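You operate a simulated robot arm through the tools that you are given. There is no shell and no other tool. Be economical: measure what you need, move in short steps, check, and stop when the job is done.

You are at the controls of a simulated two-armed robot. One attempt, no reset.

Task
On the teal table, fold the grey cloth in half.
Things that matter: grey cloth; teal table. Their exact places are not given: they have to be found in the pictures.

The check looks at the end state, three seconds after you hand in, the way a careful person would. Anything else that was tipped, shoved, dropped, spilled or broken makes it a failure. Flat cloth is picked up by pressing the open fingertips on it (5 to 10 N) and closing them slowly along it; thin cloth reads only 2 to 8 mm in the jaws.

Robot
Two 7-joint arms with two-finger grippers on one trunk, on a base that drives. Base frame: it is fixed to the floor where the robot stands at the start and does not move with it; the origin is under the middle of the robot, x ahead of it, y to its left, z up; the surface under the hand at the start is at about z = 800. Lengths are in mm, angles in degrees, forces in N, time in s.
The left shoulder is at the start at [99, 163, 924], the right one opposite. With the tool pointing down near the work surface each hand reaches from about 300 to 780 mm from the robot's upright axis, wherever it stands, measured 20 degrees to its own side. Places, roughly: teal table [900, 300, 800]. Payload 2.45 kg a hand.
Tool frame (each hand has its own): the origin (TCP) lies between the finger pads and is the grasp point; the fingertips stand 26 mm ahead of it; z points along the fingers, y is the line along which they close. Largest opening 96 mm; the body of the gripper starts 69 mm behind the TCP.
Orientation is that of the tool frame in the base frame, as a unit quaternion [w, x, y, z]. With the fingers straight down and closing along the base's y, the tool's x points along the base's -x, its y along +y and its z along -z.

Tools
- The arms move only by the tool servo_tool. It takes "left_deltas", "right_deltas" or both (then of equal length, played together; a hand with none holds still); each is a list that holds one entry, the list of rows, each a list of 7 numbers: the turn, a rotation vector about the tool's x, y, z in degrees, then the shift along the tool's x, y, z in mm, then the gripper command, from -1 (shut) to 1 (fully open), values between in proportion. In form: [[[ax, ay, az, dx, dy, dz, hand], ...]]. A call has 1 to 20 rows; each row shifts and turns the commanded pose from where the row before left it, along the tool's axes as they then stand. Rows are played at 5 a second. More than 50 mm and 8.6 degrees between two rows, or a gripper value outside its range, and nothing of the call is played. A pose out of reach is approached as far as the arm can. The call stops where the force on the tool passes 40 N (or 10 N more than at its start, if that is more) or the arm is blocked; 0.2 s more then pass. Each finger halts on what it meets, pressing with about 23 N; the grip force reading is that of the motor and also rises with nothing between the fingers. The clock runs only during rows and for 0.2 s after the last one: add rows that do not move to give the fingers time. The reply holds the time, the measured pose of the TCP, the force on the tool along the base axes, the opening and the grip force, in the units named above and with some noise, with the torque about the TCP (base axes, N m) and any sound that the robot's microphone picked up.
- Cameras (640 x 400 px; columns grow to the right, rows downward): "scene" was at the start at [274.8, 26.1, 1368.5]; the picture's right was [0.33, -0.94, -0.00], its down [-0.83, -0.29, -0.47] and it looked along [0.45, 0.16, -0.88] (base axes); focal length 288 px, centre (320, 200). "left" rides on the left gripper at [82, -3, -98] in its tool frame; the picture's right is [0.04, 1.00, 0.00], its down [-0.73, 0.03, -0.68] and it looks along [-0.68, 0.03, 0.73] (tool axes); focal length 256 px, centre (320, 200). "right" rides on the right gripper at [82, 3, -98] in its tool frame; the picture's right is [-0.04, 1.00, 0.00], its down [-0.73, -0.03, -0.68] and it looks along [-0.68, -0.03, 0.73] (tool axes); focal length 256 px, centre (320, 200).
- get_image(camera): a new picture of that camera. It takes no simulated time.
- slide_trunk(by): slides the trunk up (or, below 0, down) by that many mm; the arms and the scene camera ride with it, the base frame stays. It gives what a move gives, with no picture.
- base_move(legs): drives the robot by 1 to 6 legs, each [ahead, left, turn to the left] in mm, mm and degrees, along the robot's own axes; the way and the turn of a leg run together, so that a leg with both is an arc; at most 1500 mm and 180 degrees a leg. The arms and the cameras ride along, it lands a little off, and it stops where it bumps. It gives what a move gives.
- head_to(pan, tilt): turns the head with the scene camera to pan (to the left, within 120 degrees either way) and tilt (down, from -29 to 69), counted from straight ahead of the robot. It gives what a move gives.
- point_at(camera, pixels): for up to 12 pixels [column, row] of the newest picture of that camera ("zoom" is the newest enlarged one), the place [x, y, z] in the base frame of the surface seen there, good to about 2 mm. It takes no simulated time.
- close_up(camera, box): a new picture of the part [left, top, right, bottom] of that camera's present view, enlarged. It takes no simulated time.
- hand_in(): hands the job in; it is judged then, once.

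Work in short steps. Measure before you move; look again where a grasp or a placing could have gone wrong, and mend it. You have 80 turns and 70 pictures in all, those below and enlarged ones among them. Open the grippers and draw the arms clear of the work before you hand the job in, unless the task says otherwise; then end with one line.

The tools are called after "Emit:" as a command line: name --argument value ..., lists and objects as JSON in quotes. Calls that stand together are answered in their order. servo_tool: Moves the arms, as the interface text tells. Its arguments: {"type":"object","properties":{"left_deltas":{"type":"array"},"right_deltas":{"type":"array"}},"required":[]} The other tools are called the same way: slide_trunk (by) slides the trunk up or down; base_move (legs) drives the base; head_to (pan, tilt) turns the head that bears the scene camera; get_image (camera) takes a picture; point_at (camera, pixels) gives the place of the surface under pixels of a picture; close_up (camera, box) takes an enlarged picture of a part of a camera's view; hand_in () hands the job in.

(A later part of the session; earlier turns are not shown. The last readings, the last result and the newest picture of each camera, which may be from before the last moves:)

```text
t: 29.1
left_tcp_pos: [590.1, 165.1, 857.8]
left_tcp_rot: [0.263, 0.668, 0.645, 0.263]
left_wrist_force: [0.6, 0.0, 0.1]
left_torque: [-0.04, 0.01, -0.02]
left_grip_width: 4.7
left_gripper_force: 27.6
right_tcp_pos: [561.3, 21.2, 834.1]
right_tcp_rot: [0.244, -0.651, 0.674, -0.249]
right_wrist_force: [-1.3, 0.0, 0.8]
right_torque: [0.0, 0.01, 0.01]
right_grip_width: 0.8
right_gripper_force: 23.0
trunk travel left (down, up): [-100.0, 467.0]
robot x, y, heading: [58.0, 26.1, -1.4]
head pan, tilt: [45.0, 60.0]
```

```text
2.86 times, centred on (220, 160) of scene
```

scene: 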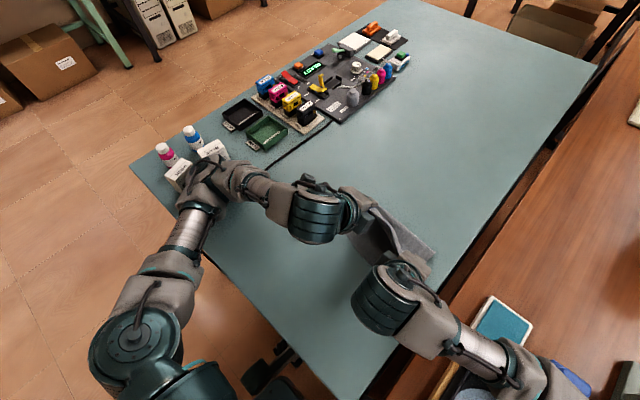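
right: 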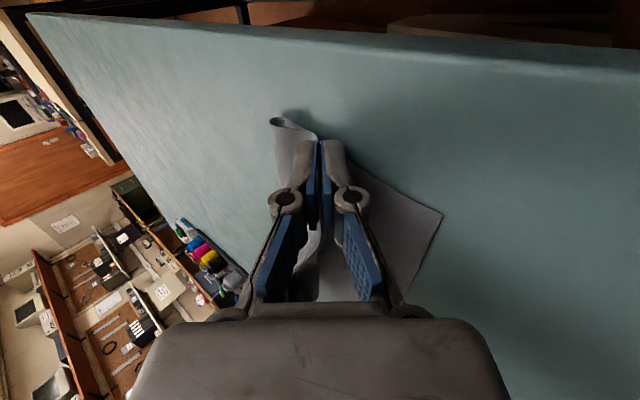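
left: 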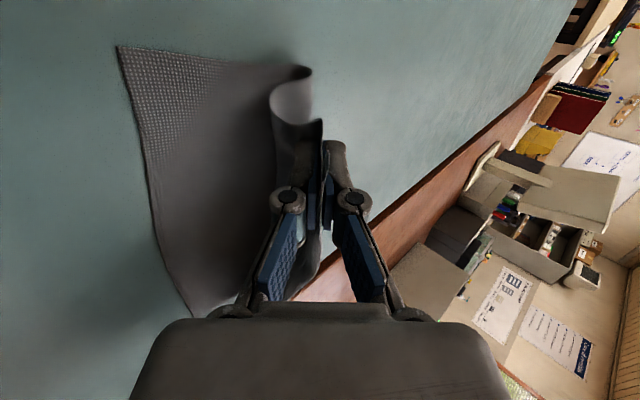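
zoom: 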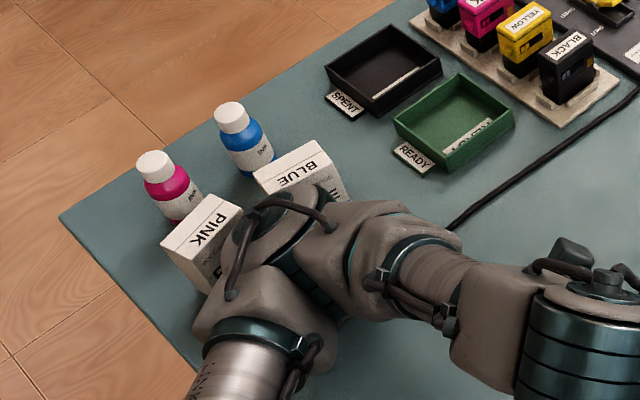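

The elbow is down against the table beside the boxes, which still stand upright. I raise the trunk 60 mm to lift the elbow straight off.

Emit:
slide_trunk --by 60

Emit:
close_up --camera "scene" --box '[80, 60, 480, 310]'

```text
t: 30.1
left_tcp_pos: [591.6, 158.9, 905.0]
left_tcp_rot: [0.256, 0.669, 0.649, 0.256]
left_wrist_force: [-1.7, -1.9, 2.1]
left_torque: [0.07, 0.05, 0.04]
left_grip_width: 0.5
left_gripper_force: 21.0
right_tcp_pos: [565.3, 15.1, 889.4]
right_tcp_rot: [0.244, -0.654, 0.674, -0.244]
right_wrist_force: [-0.3, -1.6, -0.2]
right_torque: [0.09, 0.04, 0.07]
right_grip_width: 4.4
right_gripper_force: 23.3
trunk travel left (down, up): [-160.0, 407.0]
robot x, y, heading: [54.5, 24.6, -1.4]
head pan, tilt: [45.0, 60.0]
```

```text
1.60 times, centred on (280, 185) of scene
```

zoom: 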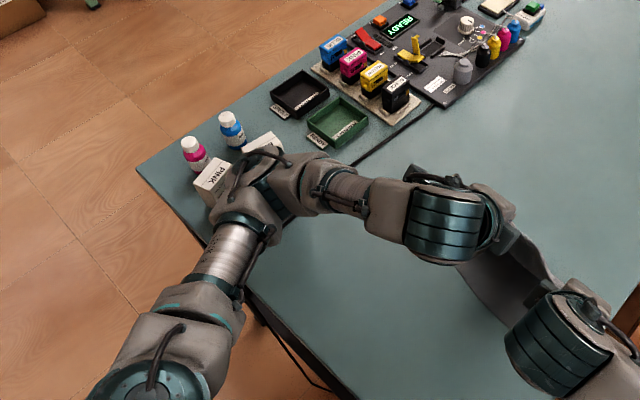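

The elbow is free now. I raise another 50 mm so it keeps clear when the hands go down again, then check held cloth.

Emit:
slide_trunk --by 50

Emit:
servo_tool --left_deltas '[[[0, 0, 0, 0, -6.4, 7.7, -1], [0, 0, 0, 0, -6.4, 7.7, -1], [0, 0, 0, 0, -6.4, 7.7, -1], [0, 0, 0, 0, -6.4, 7.7, -1], [0, 0, 0, 0, -6.4, 7.7, -1], [0, 0, 0, 0, 0, 0, -1]]]' --right_deltas '[[[0, 0, 0, 0, 6.4, 7.7, -1], [0, 0, 0, 0, 6.4, 7.7, -1], [0, 0, 0, 0, 6.4, 7.7, -1], [0, 0, 0, 0, 6.4, 7.7, -1], [0, 0, 0, 0, 6.4, 7.7, -1], [0, 0, 0, 0, 0, 0, -1]]]'

Emit:
slide_trunk --by 50

Emit:
get_image --camera "scene"

Emit:
get_image --camera "left"

```text
t: 31.0
left_tcp_pos: [590.8, 170.8, 954.5]
left_tcp_rot: [0.259, 0.667, 0.65, 0.254]
left_wrist_force: [-2.2, 0.5, -1.8]
left_torque: [0.01, 0.27, -0.01]
left_grip_width: 4.4
left_gripper_force: 21.0
right_tcp_pos: [565.1, 26.7, 940.6]
right_tcp_rot: [0.24, -0.655, 0.672, -0.248]
right_wrist_force: [0.6, -0.4, -2.9]
right_torque: [0.11, 0.02, 0.05]
right_grip_width: 3.6
right_gripper_force: 20.7
trunk travel left (down, up): [-210.0, 357.0]
robot x, y, heading: [55.7, 20.0, -1.3]
head pan, tilt: [45.0, 60.0]
```

```text
t: 32.4
left_tcp_pos: [593.5, 169.4, 906.6]
left_tcp_rot: [0.26, 0.668, 0.65, 0.254]
left_wrist_force: [-0.1, -0.5, 0.3]
left_torque: [0.04, 0.0, 0.04]
left_grip_width: 3.2
left_gripper_force: 30.0
right_tcp_pos: [564.4, 25.3, 891.0]
right_tcp_rot: [0.242, -0.654, 0.673, -0.248]
right_wrist_force: [-1.4, -0.7, -2.0]
right_torque: [0.05, -0.1, 0.06]
right_grip_width: 3.7
right_gripper_force: 19.8
trunk travel left (down, up): [-210.0, 357.0]
robot x, y, heading: [57.4, 26.4, -1.6]
head pan, tilt: [45.0, 60.0]
```

```text
t: 33.3
left_tcp_pos: [593.5, 168.6, 955.6]
left_tcp_rot: [0.258, 0.667, 0.651, 0.255]
left_wrist_force: [0.7, 0.2, 0.1]
left_torque: [0.07, 0.02, 0.03]
left_grip_width: 2.0
left_gripper_force: 21.1
right_tcp_pos: [565.9, 25.2, 938.4]
right_tcp_rot: [0.241, -0.654, 0.673, -0.247]
right_wrist_force: [1.0, 0.4, 0.2]
right_torque: [0.0, 0.04, 0.03]
right_grip_width: 2.4
right_gripper_force: 21.6
trunk travel left (down, up): [-260.0, 307.0]
robot x, y, heading: [53.2, 28.3, -1.2]
head pan, tilt: [45.0, 60.0]
```

```text
33 pictures are left
```

scene: 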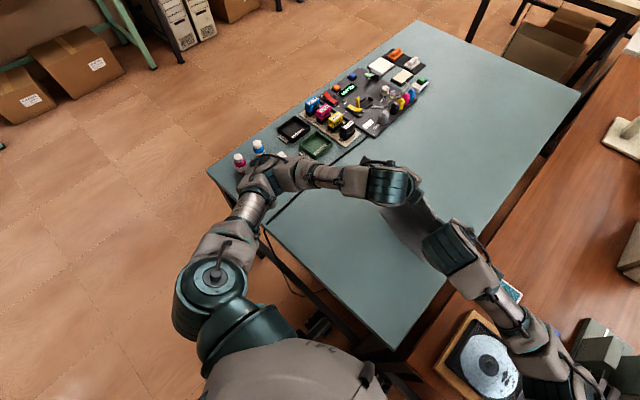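

```text
32 pictures are left
```

left: 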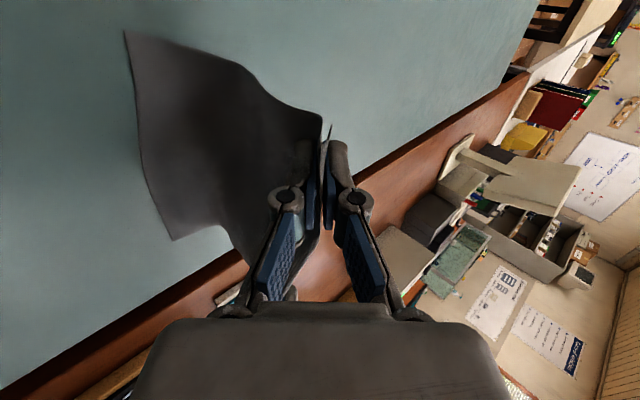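

Cloth still held by both hands, elbow well up. I measure the near edge again from the left view.

Emit:
point_at --camera "left" --pixels '[[127, 34], [138, 110], [148, 185], [178, 237], [190, 60], [240, 85], [318, 120]]'

Emit:
get_image --camera "right"

```text
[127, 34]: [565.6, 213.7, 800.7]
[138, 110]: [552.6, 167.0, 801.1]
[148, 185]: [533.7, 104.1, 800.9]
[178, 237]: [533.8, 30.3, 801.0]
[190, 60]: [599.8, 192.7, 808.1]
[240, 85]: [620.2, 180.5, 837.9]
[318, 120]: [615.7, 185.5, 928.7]
```

```text
31 pictures are left
```

right: 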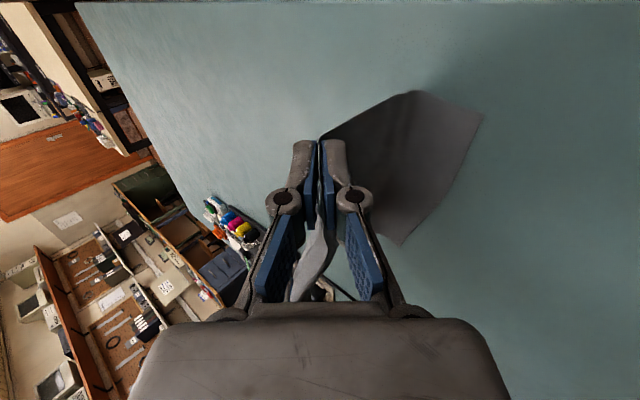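

The near edge slid to x≈565 (left) and 533 (right), mostly lifted. I move both hands forward-down (+60,+9,−74) to lay the lower half flat.

Emit:
servo_tool --left_deltas '[[[0, 0, 0, 1.1, -0.2, 11.9, -1], [0, 0, 0, 1.1, -0.2, 11.9, -1], [0, 0, 0, 1.1, -0.2, 11.9, -1], [0, 0, 0, 1.1, -0.2, 11.9, -1], [0, 0, 0, 1.1, -0.2, 11.9, -1], [0, 0, 0, 1.1, -0.2, 11.9, -1], [0, 0, 0, 1.1, -0.2, 11.9, -1], [0, 0, 0, 1.1, -0.2, 11.9, -1], [0, 0, 0, 0, 0, 0, -1], [0, 0, 0, 0, 0, 0, -1]]]' --right_deltas '[[[0, 0, 0, -1.1, 0.2, 11.9, -1], [0, 0, 0, -1.1, 0.2, 11.9, -1], [0, 0, 0, -1.1, 0.2, 11.9, -1], [0, 0, 0, -1.1, 0.2, 11.9, -1], [0, 0, 0, -1.1, 0.2, 11.9, -1], [0, 0, 0, -1.1, 0.2, 11.9, -1], [0, 0, 0, -1.1, 0.2, 11.9, -1], [0, 0, 0, -1.1, 0.2, 11.9, -1], [0, 0, 0, 0, 0, 0, -1], [0, 0, 0, 0, 0, 0, -1]]]'

Emit:
get_image --camera "left"

Emit:
get_image --camera "right"

```text
t: 35.5
left_tcp_pos: [656.6, 189.6, 883.9]
left_tcp_rot: [0.262, 0.665, 0.652, 0.252]
left_wrist_force: [3.5, -1.1, -1.2]
left_torque: [0.02, 0.07, -0.01]
left_grip_width: 3.4
left_gripper_force: 18.9
right_tcp_pos: [626.3, 44.5, 867.0]
right_tcp_rot: [0.238, -0.656, 0.671, -0.251]
right_wrist_force: [0.7, 3.5, -1.0]
right_torque: [0.05, -0.08, 0.07]
right_grip_width: 0.2
right_gripper_force: 22.4
trunk travel left (down, up): [-260.0, 307.0]
robot x, y, heading: [56.7, 28.6, -1.1]
head pan, tilt: [45.0, 60.0]
```

```text
30 pictures are left
```

left: 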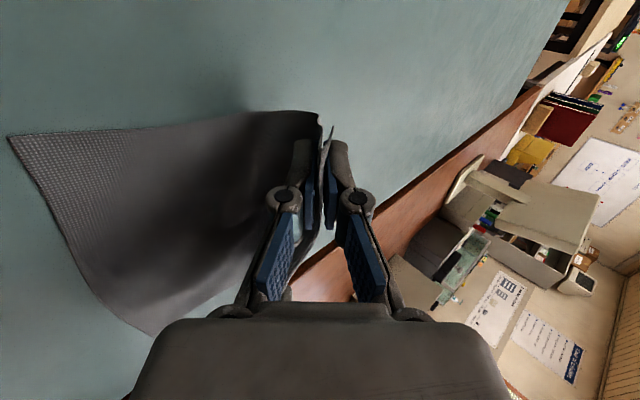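

```text
29 pictures are left
```

right: 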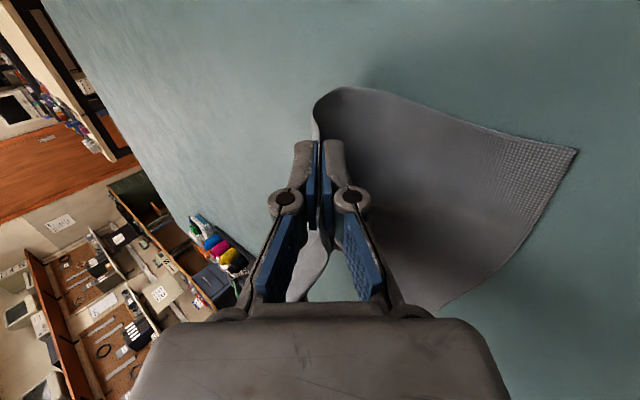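

Lower half is down again. I measure the near edge and lift-off points in both views.

Emit:
point_at --camera "left" --pixels '[[11, 139], [80, 265], [150, 332], [110, 132], [180, 125], [230, 116], [317, 118]]'

Emit:
point_at --camera "right" --pixels '[[575, 150], [530, 230], [440, 307], [500, 130], [430, 105], [370, 92], [320, 100]]'

```text
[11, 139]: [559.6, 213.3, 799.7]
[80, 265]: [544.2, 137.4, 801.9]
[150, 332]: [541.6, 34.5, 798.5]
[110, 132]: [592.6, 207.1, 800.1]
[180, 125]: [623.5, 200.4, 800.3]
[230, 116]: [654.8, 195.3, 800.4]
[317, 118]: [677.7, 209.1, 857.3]
```

```text
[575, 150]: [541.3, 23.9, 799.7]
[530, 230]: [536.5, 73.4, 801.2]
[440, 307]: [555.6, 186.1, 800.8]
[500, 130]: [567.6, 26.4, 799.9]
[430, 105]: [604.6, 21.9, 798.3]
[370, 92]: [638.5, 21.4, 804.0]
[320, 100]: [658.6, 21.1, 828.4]
```

Near edge is at (560,213) and (541,24–33); fold line should be x≈667/651, so tips land at x≈612/597. I move back and down.

Emit:
servo_tool --left_deltas '[[[0, 0, 0, 0, -10.6, -5.5, -1], [0, 0, 0, 0, -10.6, -5.5, -1], [0, 0, 0, 0, -10.6, -5.5, -1], [0, 0, 0, 0, -9.8, 3, -1], [0, 0, 0, 0, -9.8, 3, -1], [0, 0, 0, 0, -9.8, 3, -1], [0, 0, 0, 0, -9.8, 3, -1], [0, 0, 0, 0, -9.8, 3, -1], [0, 0, 0, 0, 0, 0, -1], [0, 0, 0, 0, 0, 0, -1]]]' --right_deltas '[[[0, 0, 0, 0, 7.8, -4.8, -1], [0, 0, 0, 0, 7.8, -4.8, -1], [0, 0, 0, 0, 7.8, -4.8, -1], [0, 0, 0, 0, 6.9, 2, -1], [0, 0, 0, 0, 6.9, 2, -1], [0, 0, 0, 0, 6.9, 2, -1], [0, 0, 0, 0, 6.9, 2, -1], [0, 0, 0, 0, 6.9, 2, -1], [0, 0, 0, 0, 0, 0, -1], [0, 0, 0, 0, 0, 0, -1]]]'

Emit:
get_image --camera "left"

Emit:
get_image --camera "right"

Emit:
get_image --camera "scene"

```text
t: 37.7
left_tcp_pos: [596.2, 188.6, 831.3]
left_tcp_rot: [0.263, 0.665, 0.652, 0.252]
left_wrist_force: [1.5, 0.3, -1.6]
left_torque: [0.01, 0.03, -0.02]
left_grip_width: 3.4
left_gripper_force: 30.2
right_tcp_pos: [581.7, 43.1, 836.8]
right_tcp_rot: [0.241, -0.655, 0.67, -0.253]
right_wrist_force: [-0.4, 0.0, 0.7]
right_torque: [0.02, 0.03, -0.01]
right_grip_width: 0.8
right_gripper_force: 20.5
trunk travel left (down, up): [-260.0, 307.0]
robot x, y, heading: [53.9, 28.9, -1.3]
head pan, tilt: [45.0, 60.0]
```

```text
28 pictures are left
```

left: 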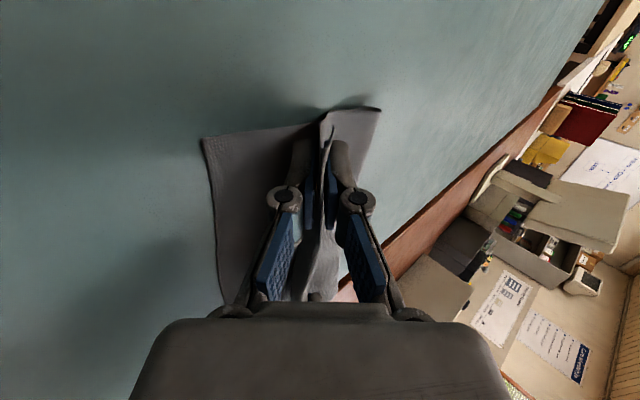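

```text
27 pictures are left
```

right: 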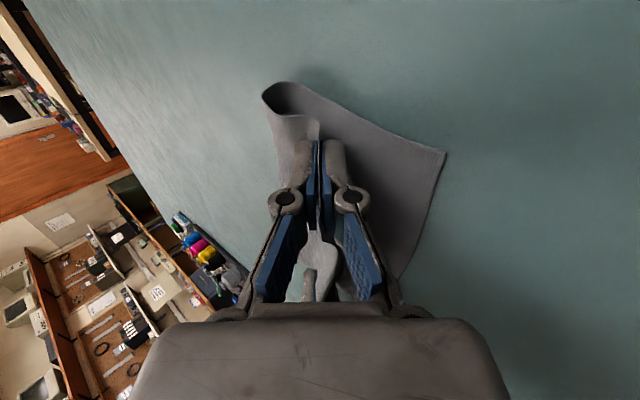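

```text
26 pictures are left
```

scene: 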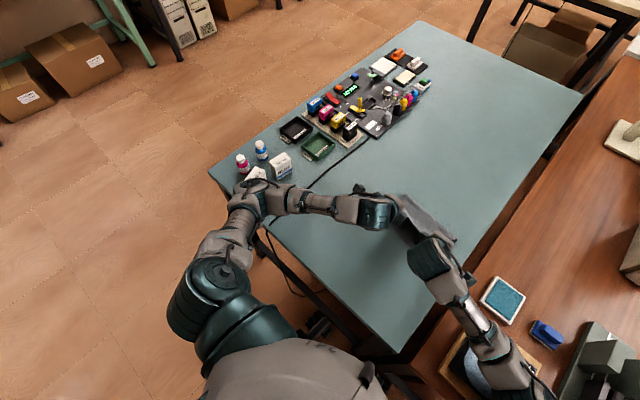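

Nice C-shaped fold. I measure near corners and the fold line.

Emit:
point_at --camera "left" --pixels '[[207, 143], [215, 230], [378, 112], [322, 125], [350, 180], [330, 135]]'

Emit:
point_at --camera "right" --pixels '[[442, 155], [425, 220], [267, 95], [317, 130], [280, 85], [300, 120]]'

Emit:
close_up --camera "left" --box '[190, 80, 410, 260]'

```text
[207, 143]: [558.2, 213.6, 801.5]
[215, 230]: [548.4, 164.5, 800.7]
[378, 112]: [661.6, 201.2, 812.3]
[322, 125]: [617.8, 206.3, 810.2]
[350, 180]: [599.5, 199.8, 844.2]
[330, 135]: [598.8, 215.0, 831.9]
```

```text
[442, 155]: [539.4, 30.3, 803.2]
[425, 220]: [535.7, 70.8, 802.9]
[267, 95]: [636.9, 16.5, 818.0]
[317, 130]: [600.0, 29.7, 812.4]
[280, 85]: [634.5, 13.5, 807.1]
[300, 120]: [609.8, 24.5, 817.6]
```

```text
2.22 times, centred on (300, 170) of left
```

zoom: 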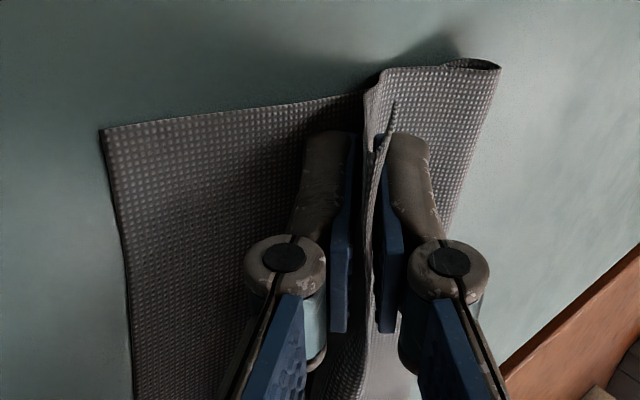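

Fold is well placed (left 558→662, right 539→~640). I tilt both hands 16° more so the gripped edge leans toward the near side, lowering a little.

Emit:
servo_tool --left_deltas '[[[-8, 0, 0, 0, 0, 0, -1], [-8, 0, 0, 0, 0, 0, -1], [0, 0, 0, 0, -4.1, 2.8, -1], [0, 0, 0, 0, 0, 0, -1], [0, 0, 0, 0, 0, 0, -1]]]' --right_deltas '[[[8, 0, 0, 0, 0, 0, -1], [8, 0, 0, 0, 0, 0, -1], [0, 0, 0, 0, 7.5, 5, -1], [0, 0, 0, 0, 0, 0, -1], [0, 0, 0, 0, 0, 0, -1]]]'

Emit:
get_image --camera "scene"

```text
t: 38.9
left_tcp_pos: [582.8, 199.4, 830.9]
left_tcp_rot: [0.361, 0.618, 0.61, 0.34]
left_wrist_force: [0.5, -0.5, 0.4]
left_torque: [0.0, 0.06, -0.04]
left_grip_width: 4.0
left_gripper_force: 31.0
right_tcp_pos: [567.9, 56.8, 836.0]
right_tcp_rot: [0.332, -0.615, 0.622, -0.354]
right_wrist_force: [0.9, 0.0, -1.2]
right_torque: [-0.03, -0.04, -0.02]
right_grip_width: 4.3
right_gripper_force: 28.0
trunk travel left (down, up): [-260.0, 307.0]
robot x, y, heading: [51.3, 28.0, -1.2]
head pan, tilt: [45.0, 60.0]
```

```text
24 pictures are left
```

scene: 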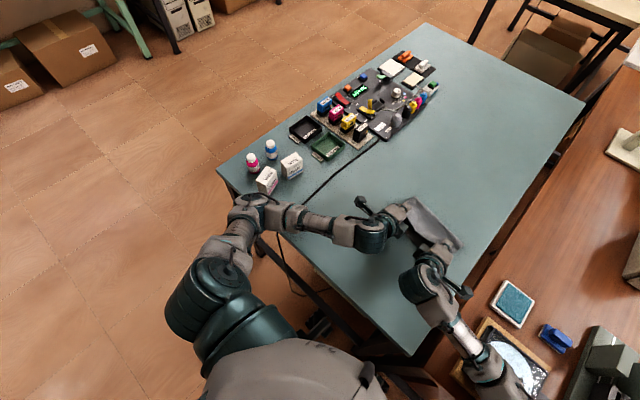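

The boxes stand upright and clear. The hand positions drifted by ~12 mm, so I check the cloth in the left view.

Emit:
get_image --camera "left"

Emit:
get_image --camera "right"

```text
23 pictures are left
```

left: 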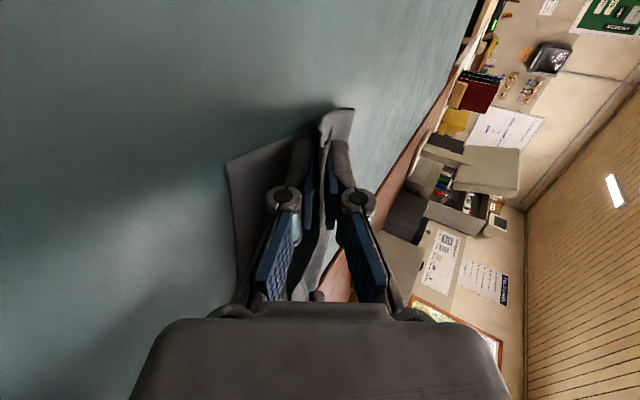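

```text
22 pictures are left
```

right: 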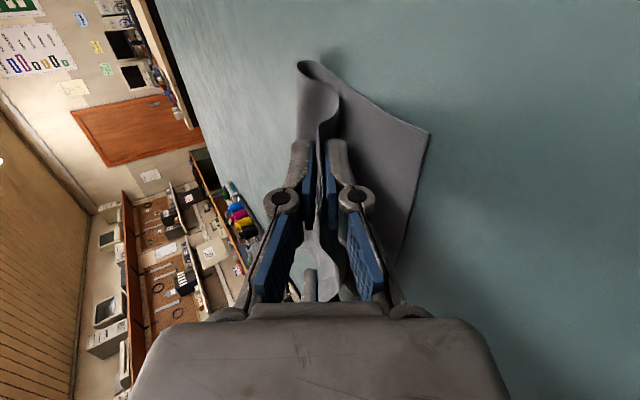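

Both hands sit ~11 mm too far in +y. I measure to confirm: upper side edge vs. lower side edge.

Emit:
point_at --camera "right" --pixels '[[427, 136], [380, 105], [340, 78], [300, 75], [320, 128], [312, 62]]'

Emit:
point_at --camera "left" --pixels '[[231, 165], [280, 142], [352, 112], [324, 125], [235, 230]]'

```text
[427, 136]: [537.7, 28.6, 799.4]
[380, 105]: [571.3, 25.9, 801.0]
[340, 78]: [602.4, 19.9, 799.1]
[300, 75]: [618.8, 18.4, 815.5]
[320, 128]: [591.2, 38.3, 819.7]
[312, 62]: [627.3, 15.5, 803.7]
```

```text
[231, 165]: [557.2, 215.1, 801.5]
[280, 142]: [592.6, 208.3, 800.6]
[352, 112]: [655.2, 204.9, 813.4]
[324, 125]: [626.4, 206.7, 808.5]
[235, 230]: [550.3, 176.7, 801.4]
```

Right upper layer is inset ~14 mm; I shift the right hand 10 mm outward, then open both to ~18 mm and let the cloth settle.

Emit:
servo_tool --left_deltas '[[[0, 0, 0, -1, 0, 0, -1], [0, 0, 0, -1, 0, 0, -1], [0, 0, 0, 0, 0, 0, -0.9], [0, 0, 0, 0, 1.5, -1, -0.8], [0, 0, 0, 0, 1.5, -1, -0.7], [0, 0, 0, 0, 0, 0, -0.62], [0, 0, 0, 0, 0, 0, -0.62]]]' --right_deltas '[[[0, 0, 0, 5, 0, 0, -1], [0, 0, 0, 5, 0, 0, -1], [0, 0, 0, 0, 0, 0, -0.9], [0, 0, 0, 0, 0, 0, -0.8], [0, 0, 0, 0, 0, 0, -0.7], [0, 0, 0, 0, 0, 0, -0.62], [0, 0, 0, 0, 0, 0, -0.62]]]'

Emit:
get_image --camera "left"

Emit:
get_image --camera "right"

```text
t: 40.7
left_tcp_pos: [584.5, 188.6, 837.7]
left_tcp_rot: [0.333, 0.618, 0.614, 0.36]
left_wrist_force: [0.6, -0.6, 0.8]
left_torque: [-0.01, 0.08, -0.01]
left_grip_width: 18.7
left_gripper_force: 0.2
right_tcp_pos: [579.9, 36.7, 844.1]
right_tcp_rot: [0.357, -0.616, 0.618, -0.334]
right_wrist_force: [0.3, 0.0, -1.9]
right_torque: [0.02, -0.13, -0.02]
right_grip_width: 18.6
right_gripper_force: 0.0
trunk travel left (down, up): [-260.0, 307.0]
robot x, y, heading: [63.2, 36.2, 0.7]
head pan, tilt: [45.0, 60.0]
stopped in row 7 (left hand): the arm was blocked; the commanded pose is now the measured one
```

```text
21 pictures are left
```

left: 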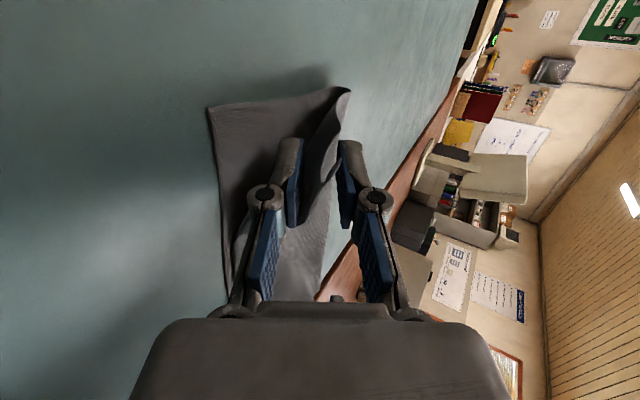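

```text
20 pictures are left
```

right: 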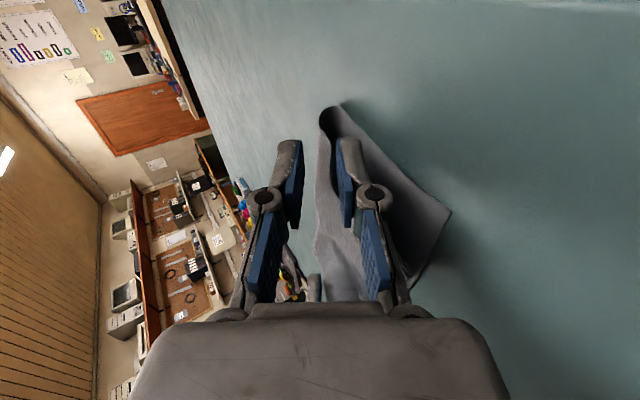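

Cloth is released, but the left arm was blocked again. I look at the left arm's surroundings before retreating.

Emit:
get_image --camera "scene"

```text
19 pictures are left
```

scene: 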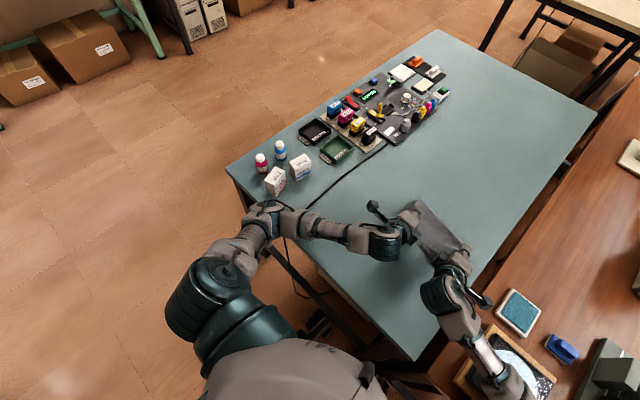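

The left elbow appears to rest on the near table edge; the boxes are fine. I raise the trunk 8 mm to unload it and drive 100 mm straight back, which draws the open fingers out toward the near edge.

Emit:
slide_trunk --by 8

Emit:
base_move --legs '[[-100, 0, 0]]'

Emit:
get_image --camera "left"

Emit:
get_image --camera "scene"

```text
t: 41.4
left_tcp_pos: [602.5, 139.5, 849.8]
left_tcp_rot: [0.34, 0.631, 0.602, 0.351]
left_wrist_force: [-0.8, 1.3, -0.5]
left_torque: [-0.07, -0.05, -0.06]
left_grip_width: 18.3
left_gripper_force: 0.0
right_tcp_pos: [630.3, -30.8, 934.7]
right_tcp_rot: [0.389, -0.571, 0.603, -0.398]
right_wrist_force: [-0.4, -0.2, -0.2]
right_torque: [0.03, -0.05, 0.03]
right_grip_width: 18.2
right_gripper_force: 0.0
trunk travel left (down, up): [-273.0, 294.0]
robot x, y, heading: [58.4, 14.3, -1.3]
head pan, tilt: [45.0, 60.0]
stopped: the arm was blocked; the commanded pose is now the measured one
```

```text
t: 42.6
left_tcp_pos: [507.8, 137.1, 844.4]
left_tcp_rot: [0.337, 0.632, 0.603, 0.351]
left_wrist_force: [-0.3, -0.6, 1.2]
left_torque: [0.02, 0.06, 0.04]
left_grip_width: 18.2
left_gripper_force: 0.1
right_tcp_pos: [535.5, -20.9, 927.0]
right_tcp_rot: [0.394, -0.575, 0.604, -0.386]
right_wrist_force: [-0.5, -0.7, 0.0]
right_torque: [0.01, 0.04, 0.05]
right_grip_width: 17.9
right_gripper_force: 0.1
trunk travel left (down, up): [-273.0, 294.0]
robot x, y, heading: [-41.5, 17.6, -1.1]
head pan, tilt: [45.0, 60.0]
```

```text
18 pictures are left
```

left: 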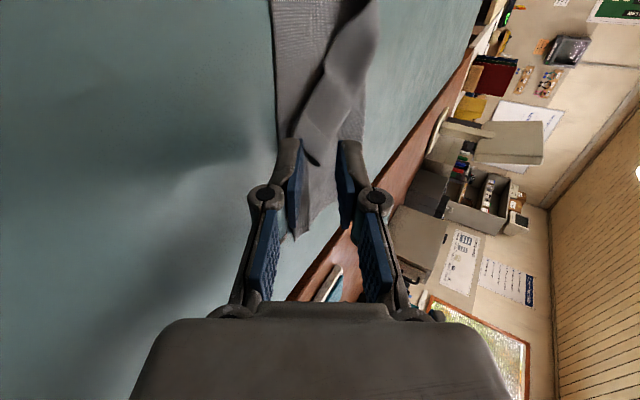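

```text
17 pictures are left
```

scene: 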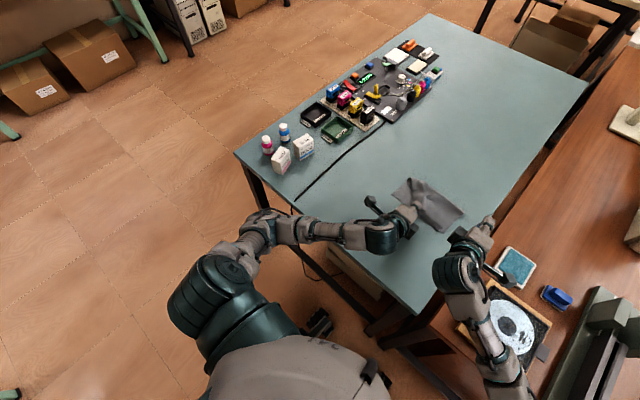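

Fingers are mostly drawn out; the right arm was jolted by the blockage. I raise the trunk 60 mm to lift both arms clear and then look.

Emit:
slide_trunk --by 60

Emit:
head_to --pan 0 --tilt 60

Emit:
get_image --camera "scene"

```text
t: 43.6
left_tcp_pos: [506.2, 132.2, 906.6]
left_tcp_rot: [0.336, 0.633, 0.601, 0.352]
left_wrist_force: [-0.3, -1.0, -0.6]
left_torque: [0.0, 0.0, 0.04]
left_grip_width: 18.3
left_gripper_force: 0.0
right_tcp_pos: [534.1, -27.5, 988.3]
right_tcp_rot: [0.395, -0.575, 0.604, -0.386]
right_wrist_force: [-0.5, -0.2, -0.2]
right_torque: [0.04, -0.03, 0.04]
right_grip_width: 18.2
right_gripper_force: 0.0
trunk travel left (down, up): [-333.0, 234.0]
robot x, y, heading: [-41.3, 14.0, -1.3]
head pan, tilt: [45.0, 60.0]
```

```text
t: 44.7
left_tcp_pos: [506.3, 135.2, 907.3]
left_tcp_rot: [0.338, 0.632, 0.602, 0.352]
left_wrist_force: [0.5, -0.1, 0.1]
left_torque: [0.0, 0.0, 0.0]
left_grip_width: 18.0
left_gripper_force: 0.1
right_tcp_pos: [533.3, -22.3, 989.2]
right_tcp_rot: [0.395, -0.575, 0.604, -0.386]
right_wrist_force: [0.8, -0.6, -0.8]
right_torque: [-0.03, 0.01, 0.02]
right_grip_width: 18.4
right_gripper_force: 0.0
trunk travel left (down, up): [-333.0, 234.0]
robot x, y, heading: [-43.7, 15.3, -1.0]
head pan, tilt: [0.0, 60.0]
```

```text
16 pictures are left
```

scene: 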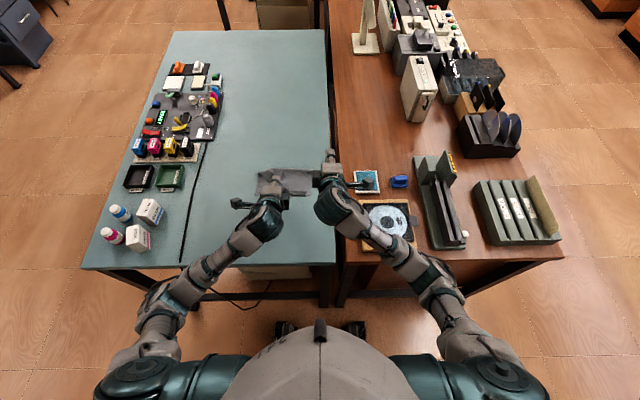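

All objects look upright. I enlarge the cloth region.

Emit:
close_up --camera "scene" --box '[230, 150, 350, 225]'

Emit:
get_image --camera "left"

```text
5.33 times, centred on (290, 188) of scene
```

zoom: 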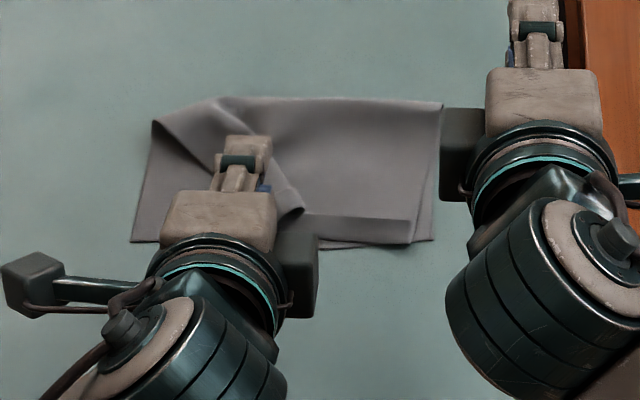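

```text
14 pictures are left
```

left: 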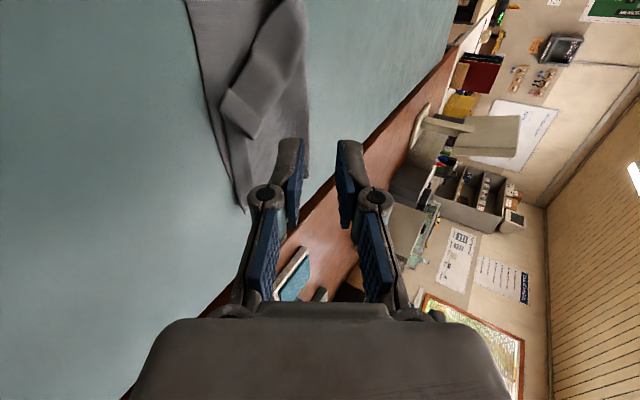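

The right side is good, but the upper layer's left corner was dragged inward in the jolt. I turn both hands upright and clear the view to plan a repair.

Emit:
servo_tool --left_deltas '[[[0, 0, 0, 8, 0, -5, -0.6], [8, 0, 0, 8, 0, 0, -0.6], [8, 0, 0, 8, 0, 0, -0.6], [8, 0, 0, 8, 0, 0, -0.6], [8, 0, 0, 8, 0, 0, -0.6], [8, 0, 0, 8, 0, 0, -0.6], [8, 0, 0, 8, 0, 0, -0.6], [8, 0, 0, 8, 0, 0, -0.6], [2, 0, 0, 8, 0, -15, -0.6], [0, 0, 0, 8, -10, -15, -0.6], [0, 0, 0, 8, -20, -15, -0.6]]]' --right_deltas '[[[0, 0, 0, 5, 0, -5, -0.6], [-8, 0, 0, 5, 0, 0, -0.6], [-8, 0, 0, 5, 0, 0, -0.6], [-8, 0, 0, 5, 0, 0, -0.6], [-8, 0, 0, 5, 0, 0, -0.6], [-8, 0, 0, 5, 0, 0, -0.6], [-8, 0, 0, 5, 0, 0, -0.6], [-8, 0, 0, 5, 0, 0, -0.6], [-8, 0, 0, 5, 0, 0, -0.6], [-3, 0, 0, 5, 20, 0, -0.6], [0, 0, 0, 5, 20, 0, -0.6]]]'

Emit:
close_up --camera "scene" --box '[200, 120, 392, 240]'

```text
t: 47.1
left_tcp_pos: [473.0, 224.4, 958.8]
left_tcp_rot: [-0.012, 0.717, 0.697, 0.015]
left_wrist_force: [-0.1, 0.5, 0.0]
left_torque: [-0.03, 0.0, -0.05]
left_grip_width: 19.1
left_gripper_force: 0.1
right_tcp_pos: [486.5, -74.4, 989.1]
right_tcp_rot: [0.011, -0.697, 0.717, 0.011]
right_wrist_force: [0.7, 0.3, 0.1]
right_torque: [0.01, -0.04, -0.01]
right_grip_width: 19.0
right_gripper_force: 0.1
trunk travel left (down, up): [-333.0, 234.0]
robot x, y, heading: [-40.2, 18.7, -1.2]
head pan, tilt: [0.0, 60.0]
```

```text
3.33 times, centred on (296, 180) of scene
```

zoom: 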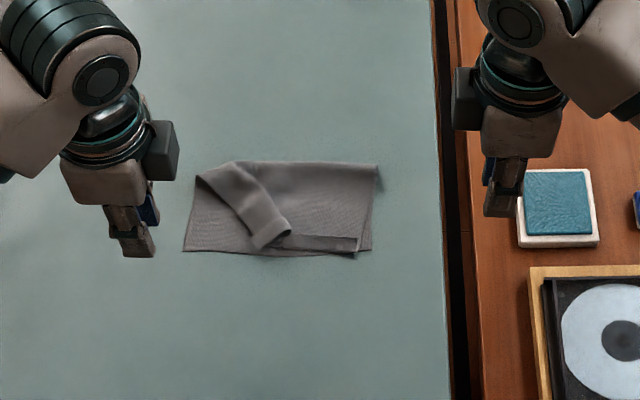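

Clear view: lower left corner (184,250), fold line from (230,162) to (377,167), displaced flap tip (255,247)–(290,232). I measure these.

Emit:
point_at --camera "zoom" --pixels '[[186, 249], [198, 180], [232, 165], [375, 169], [369, 247], [355, 249], [258, 243], [288, 231], [250, 200], [270, 200], [265, 240], [325, 243]]'

Emit:
close_up --camera "scene" --box '[248, 160, 320, 205]'

```text
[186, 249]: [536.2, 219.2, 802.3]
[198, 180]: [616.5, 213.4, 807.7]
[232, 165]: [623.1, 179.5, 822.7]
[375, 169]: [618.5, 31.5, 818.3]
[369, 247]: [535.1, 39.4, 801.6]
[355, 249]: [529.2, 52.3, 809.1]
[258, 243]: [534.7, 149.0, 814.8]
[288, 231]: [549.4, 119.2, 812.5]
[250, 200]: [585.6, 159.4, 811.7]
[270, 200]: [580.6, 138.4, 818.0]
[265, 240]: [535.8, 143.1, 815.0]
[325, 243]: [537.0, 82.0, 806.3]
```

```text
8.89 times, centred on (284, 182) of scene
```

zoom: 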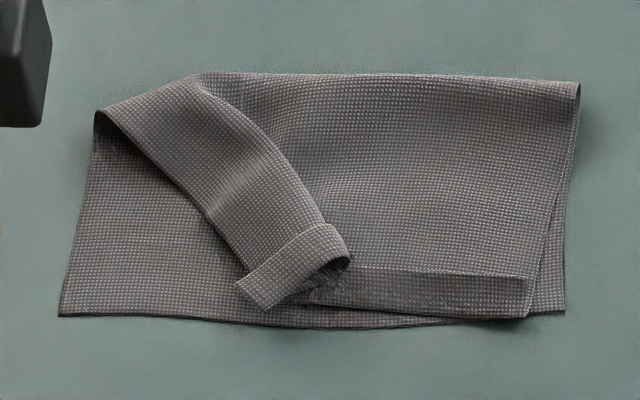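

The enlarged picture shows the upper layer's near edge turned back as a ~20 mm cuff, and the left flap swung inward. I measure details in this picture before the repair.

Emit:
point_at --camera "zoom" --pixels '[[240, 288], [270, 304], [346, 262], [328, 228], [250, 272], [212, 212], [295, 180], [300, 250], [440, 268], [440, 285], [440, 308], [440, 321]]'

```text
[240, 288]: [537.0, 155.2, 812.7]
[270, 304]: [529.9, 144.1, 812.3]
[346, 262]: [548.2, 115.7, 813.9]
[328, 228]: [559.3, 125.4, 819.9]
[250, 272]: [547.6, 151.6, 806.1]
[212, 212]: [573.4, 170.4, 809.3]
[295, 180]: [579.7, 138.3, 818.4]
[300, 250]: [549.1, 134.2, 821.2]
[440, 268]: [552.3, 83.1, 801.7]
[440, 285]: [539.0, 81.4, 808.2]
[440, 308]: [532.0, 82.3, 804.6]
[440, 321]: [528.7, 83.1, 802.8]
```

I use the left hand to pinch the displaced flap end, centred about (547,134), across its width. First turn the left hand back and move above it.

Emit:
servo_tool --left_deltas '[[[0, 0, -8.15, 0, 0, 0, 0.25], [0, 0, -8.15, 0, 0, 0, 0.25], [0, 0, -8.15, 0, 0, 0, 0.25], [0, 0, -8.15, 0, 0, 0, 0.25], [0, 0, -8.15, 0, 0, 0, 0.25], [0, 0, -8.15, 0, 0, 0, 0.25], [0, 0, -8.15, 0, 0, 0, 0.25], [0, 0, -8.15, 0, 0, 0, 0.25], [0, 0, -8.15, 0, 0, 0, 0.25], [0, 0, -8.15, 0, 0, 0, 0.25], [0, 0, -8.15, 0, 0, 0, 0.25], [0, 0, -8.15, 0, 0, 0, 0.25], [0, 0, -8.15, 0, 0, 0, 0.25], [0, 0, 0, -9.3, -21.4, 19.8, 0.25], [0, 0, 0, -9.3, -21.4, 19.8, 0.25], [0, 0, 0, -9.3, -21.4, 19.8, 0.25], [0, 0, 0, -9.3, -21.4, 19.8, 0.25], [0, 0, 0, -9.3, -21.4, 19.8, 0.25], [0, 0, 0, 0, 0, 0, 0.25], [0, 0, 0, 0, 0, 0, 0.25]]]'

Emit:
get_image --camera "left"

```text
t: 51.3
left_tcp_pos: [546.5, 134.7, 853.7]
left_tcp_rot: [0.005, -0.126, 0.992, 0.019]
left_wrist_force: [0.3, 0.1, 0.2]
left_torque: [0.01, 0.02, -0.03]
left_grip_width: 60.1
left_gripper_force: 0.1
right_tcp_pos: [488.2, -75.9, 988.7]
right_tcp_rot: [0.012, -0.698, 0.716, 0.012]
right_wrist_force: [0.1, -0.1, 0.4]
right_torque: [-0.02, 0.03, 0.01]
right_grip_width: 19.2
right_gripper_force: 0.2
trunk travel left (down, up): [-333.0, 234.0]
robot x, y, heading: [-42.5, 16.7, -0.9]
head pan, tilt: [0.0, 60.0]
```

```text
11 pictures are left
```

left: 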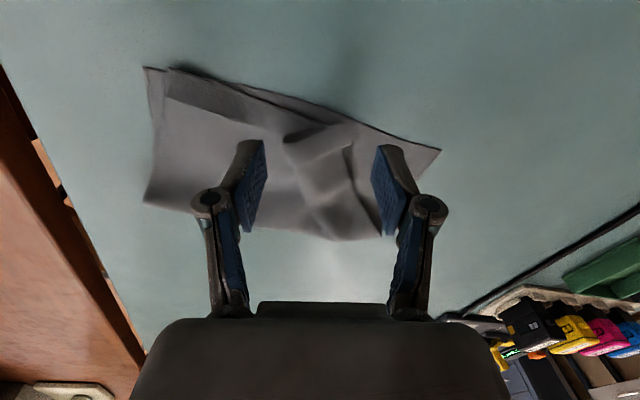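

The flap end (290–360, 125–150) sits between the tips. I lower 18 mm, close gently and lift 30 mm.

Emit:
servo_tool --left_deltas '[[[0, 0, 0, 0, 0, 9, 0.25], [0, 0, 0, 0, 0, 9, 0.25], [0, 0, 0, 0, 0, 0, 0.1], [0, 0, 0, 0, 0, 0, -0.1], [0, 0, 0, 0, 0, 0, -0.3], [0, 0, 0, 0, 0, 0, -0.5], [0, 0, 0, 0, 0, 0, -0.7], [0, 0, 0, 0, 0, 0, -0.85], [0, 0, 0, 0, 0, 0, -1], [0, 0, 0, 0, 0, 0, -1], [0, 0, 0, 0, 0, -10, -1], [0, 0, 0, 0, 0, -10, -1], [0, 0, 0, 0, 0, -10, -1], [0, 0, 0, 0, 0, 0, -1]]]'

Emit:
get_image --camera "left"

```text
t: 54.3
left_tcp_pos: [545.6, 135.2, 867.5]
left_tcp_rot: [0.005, -0.126, 0.992, 0.018]
left_wrist_force: [-0.3, -0.1, 0.0]
left_torque: [-0.02, 0.01, 0.02]
left_grip_width: 5.1
left_gripper_force: 23.5
right_tcp_pos: [486.9, -76.0, 988.8]
right_tcp_rot: [0.011, -0.697, 0.716, 0.011]
right_wrist_force: [0.0, 0.3, 0.0]
right_torque: [0.0, -0.02, 0.01]
right_grip_width: 19.3
right_gripper_force: 0.0
trunk travel left (down, up): [-333.0, 234.0]
robot x, y, heading: [-42.8, 15.9, -1.5]
head pan, tilt: [0.0, 60.0]
```

```text
10 pictures are left
```

left: 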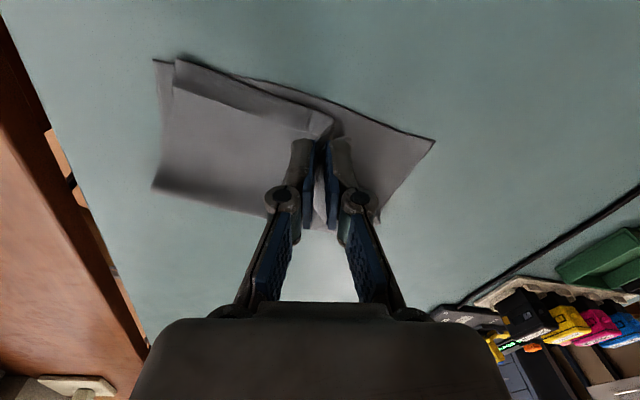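

Only the flap is held (5 mm). I carry it 63 mm to the left, lower it and release.

Emit:
servo_tool --left_deltas '[[[0, 0, 0, -2.6, 12.3, 0, -1], [0, 0, 0, -2.6, 12.3, 0, -1], [0, 0, 0, -2.6, 12.3, 0, -1], [0, 0, 0, -2.6, 12.3, 0, -1], [0, 0, 0, -2.6, 12.3, 0, -1], [0, 0, 0, 0, 0, 9, -1], [0, 0, 0, 0, 0, 9, -1], [0, 0, 0, 0, 0, 9, -1], [0, 0, 0, 0, 0, 0, -1], [0, 0, 0, 0, 0, 0, -0.8], [0, 0, 0, 0, 0, 0, -0.6], [0, 0, 0, 0, 0, 0, -0.4], [0, 0, 0, 0, 0, -10, -0.4], [0, 0, 0, 0, 0, -20, -0.4], [0, 0, 0, 0, 0, -30, -0.4], [0, 0, 0, 10, 20, -20, -0.4], [0, 0, 0, 20, 20, -20, -0.4], [0, 0, 0, 20, 20, 0, -0.4], [0, 0, 0, 20, 20, 0, -0.4]]]'

Emit:
close_up --camera "scene" --box '[248, 160, 320, 205]'

```text
t: 58.3
left_tcp_pos: [455.5, 256.5, 945.4]
left_tcp_rot: [0.006, -0.125, 0.992, 0.017]
left_wrist_force: [0.2, 0.3, 0.2]
left_torque: [-0.01, -0.06, -0.02]
left_grip_width: 28.7
left_gripper_force: 0.0
right_tcp_pos: [487.1, -74.2, 989.6]
right_tcp_rot: [0.011, -0.697, 0.717, 0.01]
right_wrist_force: [-0.1, 0.6, 1.0]
right_torque: [-0.03, 0.01, -0.01]
right_grip_width: 19.2
right_gripper_force: 0.0
trunk travel left (down, up): [-333.0, 234.0]
robot x, y, heading: [-42.3, 15.5, -1.1]
head pan, tilt: [0.0, 60.0]
```

```text
8.89 times, centred on (284, 182) of scene
```

zoom: 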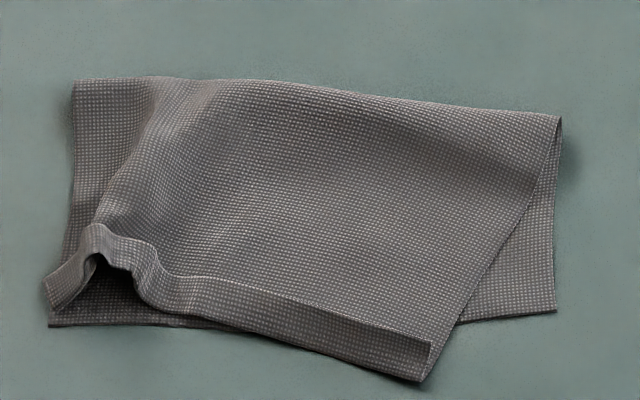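

The left corner now matches, but the upper layer is sheared and its near edge is still a cuff. I measure the cuff to brush it open with closed fingertips.

Emit:
point_at --camera "zoom" --pixels '[[425, 360], [415, 376], [300, 320], [300, 300], [200, 295], [200, 278], [420, 338], [140, 270], [60, 290], [50, 322], [553, 310], [460, 322]]'

```text
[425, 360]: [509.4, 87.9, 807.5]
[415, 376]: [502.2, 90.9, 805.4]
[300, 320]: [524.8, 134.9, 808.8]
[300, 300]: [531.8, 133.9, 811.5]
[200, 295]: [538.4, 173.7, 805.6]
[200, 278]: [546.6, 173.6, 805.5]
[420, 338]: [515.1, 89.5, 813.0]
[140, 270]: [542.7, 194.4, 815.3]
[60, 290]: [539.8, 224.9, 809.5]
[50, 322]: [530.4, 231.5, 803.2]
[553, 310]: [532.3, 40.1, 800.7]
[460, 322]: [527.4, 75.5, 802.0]
```

I brush with the right hand first: closed fingertips above the cuff at about (507,97).

Emit:
servo_tool --right_deltas '[[[0, 0, 0, -21.5, -2.5, 17, -1], [0, 0, 0, -21.5, -2.5, 17, -1], [0, 0, 0, -21.5, -2.5, 17, -1], [0, 0, 0, -21.5, -2.5, 17, -1], [0, 0, 0, -21.5, -2.5, 17, -1], [0, 0, 0, -21.5, -2.5, 17, -1], [0, 0, 0, -21.5, -2.5, 17, -1], [0, 0, 0, -21.5, -2.5, 17, -1], [0, 0, 0, 0, 0, 0, -1], [0, 0, 0, 0, 0, 0, -1]]]'

```text
t: 60.5
left_tcp_pos: [455.5, 254.1, 944.2]
left_tcp_rot: [0.006, -0.126, 0.992, 0.018]
left_wrist_force: [0.5, 0.3, -1.1]
left_torque: [0.02, 0.03, -0.02]
left_grip_width: 28.7
left_gripper_force: 0.0
right_tcp_pos: [512.9, 101.3, 858.0]
right_tcp_rot: [0.011, -0.698, 0.716, 0.011]
right_wrist_force: [-0.7, 0.4, -0.4]
right_torque: [0.02, 0.01, -0.02]
right_grip_width: 0.0
right_gripper_force: 22.8
trunk travel left (down, up): [-333.0, 234.0]
robot x, y, heading: [-45.5, 14.4, -1.2]
head pan, tilt: [0.0, 60.0]
```

Right tip is over the cuff. I lower in small steps until it presses lightly.

Emit:
servo_tool --right_deltas '[[[0, 0, 0, 0, 3, 10, -1], [0, 0, 0, 0, 0, 8, -1], [0, 0, 0, 0, 0, 4, -1], [0, 0, 0, 0, 0, 3, -1], [0, 0, 0, 0, 0, 2, -1], [0, 0, 0, 0, 0, 0, -1]]]'

```text
t: 61.9
left_tcp_pos: [456.5, 256.4, 943.7]
left_tcp_rot: [0.006, -0.126, 0.992, 0.019]
left_wrist_force: [0.2, -0.5, -0.1]
left_torque: [0.02, 0.0, -0.03]
left_grip_width: 28.8
left_gripper_force: 0.1
right_tcp_pos: [510.3, 102.3, 830.5]
right_tcp_rot: [0.011, -0.697, 0.717, 0.011]
right_wrist_force: [-0.4, 0.1, 0.2]
right_torque: [0.0, 0.0, 0.0]
right_grip_width: 0.1
right_gripper_force: 23.9
trunk travel left (down, up): [-333.0, 234.0]
robot x, y, heading: [-42.2, 17.6, -1.0]
head pan, tilt: [0.0, 60.0]
```

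No force yet at tip z≈804. I go 2 mm lower and drag 45 mm toward the robot.

Emit:
servo_tool --right_deltas '[[[0, 0, 0, 0, 0, 1, -1], [0, 0, 0, 0, 0, 1, -1], [0, 0, 0, 0, 5, 0, -1], [0, 0, 0, 0, 5, 0, -1], [0, 0, 0, 0, 6, 0, -1], [0, 0, 0, 0, 6, 0, -1], [0, 0, 0, 0, 6, 0, -1], [0, 0, 0, 0, 6, 0, -1], [0, 0, 0, 0, 6, 0, -1], [0, 0, 0, 0, 6, 0, -1], [0, 0, 0, 0, 0, -15, -1], [0, 0, 0, 0, 10, -25, -1], [0, 0, 0, 0, 20, -25, -1]]]'

Emit:
close_up --camera "scene" --box '[240, 150, 336, 210]'

```text
t: 64.7
left_tcp_pos: [456.4, 254.9, 944.3]
left_tcp_rot: [0.006, -0.126, 0.992, 0.018]
left_wrist_force: [-0.7, 0.6, 0.4]
left_torque: [0.0, 0.01, 0.02]
left_grip_width: 28.6
left_gripper_force: 0.1
right_tcp_pos: [433.1, 102.8, 893.9]
right_tcp_rot: [0.011, -0.697, 0.717, 0.011]
right_wrist_force: [-0.7, -0.5, 0.1]
right_torque: [0.03, -0.01, -0.02]
right_grip_width: 0.0
right_gripper_force: 23.2
trunk travel left (down, up): [-333.0, 234.0]
robot x, y, heading: [-43.5, 20.8, -1.1]
head pan, tilt: [0.0, 60.0]
```

```text
6.67 times, centred on (288, 180) of scene
```

zoom: 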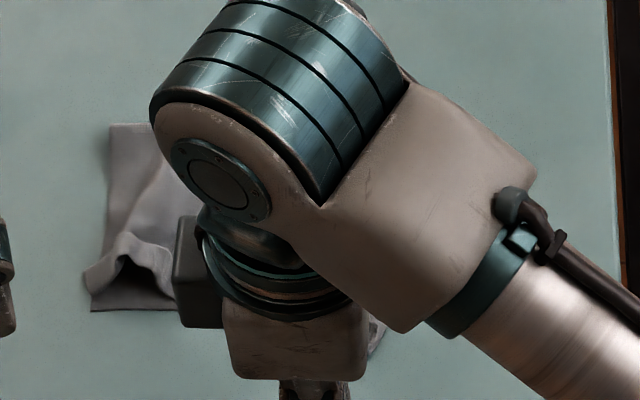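

The arm blocks the view; I move the right hand aside and look again.

Emit:
servo_tool --right_deltas '[[[0, 0, 0, 25, 0, -10, -1], [0, 0, 0, 25, 0, -10, -1], [0, 0, 0, 25, 0, -10, -1], [0, 0, 0, 25, 0, -10, -1], [0, 0, 0, 25, 0, -10, -1], [0, 0, 0, 25, 0, -10, -1], [0, 0, 0, 15, 0, -10, -1]]]'

Emit:
close_up --camera "scene" --box '[240, 155, 328, 210]'

```text
t: 66.3
left_tcp_pos: [456.0, 254.8, 945.4]
left_tcp_rot: [0.005, -0.127, 0.992, 0.018]
left_wrist_force: [-0.3, -0.2, -0.3]
left_torque: [0.03, 0.0, -0.01]
left_grip_width: 28.5
left_gripper_force: 0.1
right_tcp_pos: [429.2, -66.2, 958.5]
right_tcp_rot: [0.011, -0.697, 0.717, 0.011]
right_wrist_force: [-0.2, -0.3, -0.8]
right_torque: [0.01, 0.03, -0.01]
right_grip_width: 0.0
right_gripper_force: 23.0
trunk travel left (down, up): [-333.0, 234.0]
robot x, y, heading: [-43.7, 16.6, -1.3]
head pan, tilt: [0.0, 60.0]
```

```text
7.27 times, centred on (284, 182) of scene
```

zoom: 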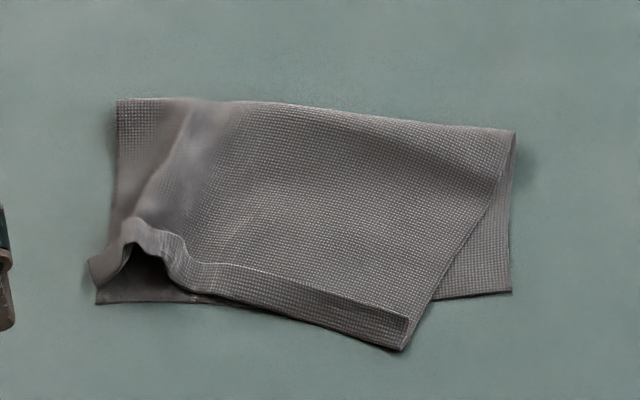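

The cuff stayed, and the upper layer is longer on the right (~123 mm vs 84 mm below), so the fold line must roll forward there. I regrasp the right corner, which lies alone on the table at ~(507,100).

Emit:
servo_tool --right_deltas '[[[0, 0, 0, -23.7, -10.5, 15, -0.375], [0, 0, 0, -23.7, -10.5, 15, -0.375], [0, 0, 0, -23.7, -10.5, 15, -0.375], [0, 0, 0, -23.7, -10.5, 15, -0.375], [0, 0, 0, -23.7, -10.5, 15, -0.375], [0, 0, 0, -23.7, -10.5, 15, -0.375], [0, 0, 0, -23.7, -10.5, 15, -0.375], [0, 0, 0, 0, 0, 0, -0.375], [0, 0, 0, 0, 0, 0, -0.375]]]'

```text
t: 68.3
left_tcp_pos: [456.9, 255.2, 945.1]
left_tcp_rot: [0.006, -0.126, 0.992, 0.019]
left_wrist_force: [0.7, -0.3, -0.5]
left_torque: [0.03, -0.02, 0.01]
left_grip_width: 28.8
left_gripper_force: 0.0
right_tcp_pos: [506.2, 100.8, 858.8]
right_tcp_rot: [0.012, -0.697, 0.717, 0.011]
right_wrist_force: [1.0, 0.0, 0.1]
right_torque: [0.02, 0.0, 0.02]
right_grip_width: 30.0
right_gripper_force: 0.1
trunk travel left (down, up): [-333.0, 234.0]
robot x, y, heading: [-45.4, 14.1, -1.1]
head pan, tilt: [0.0, 60.0]
```

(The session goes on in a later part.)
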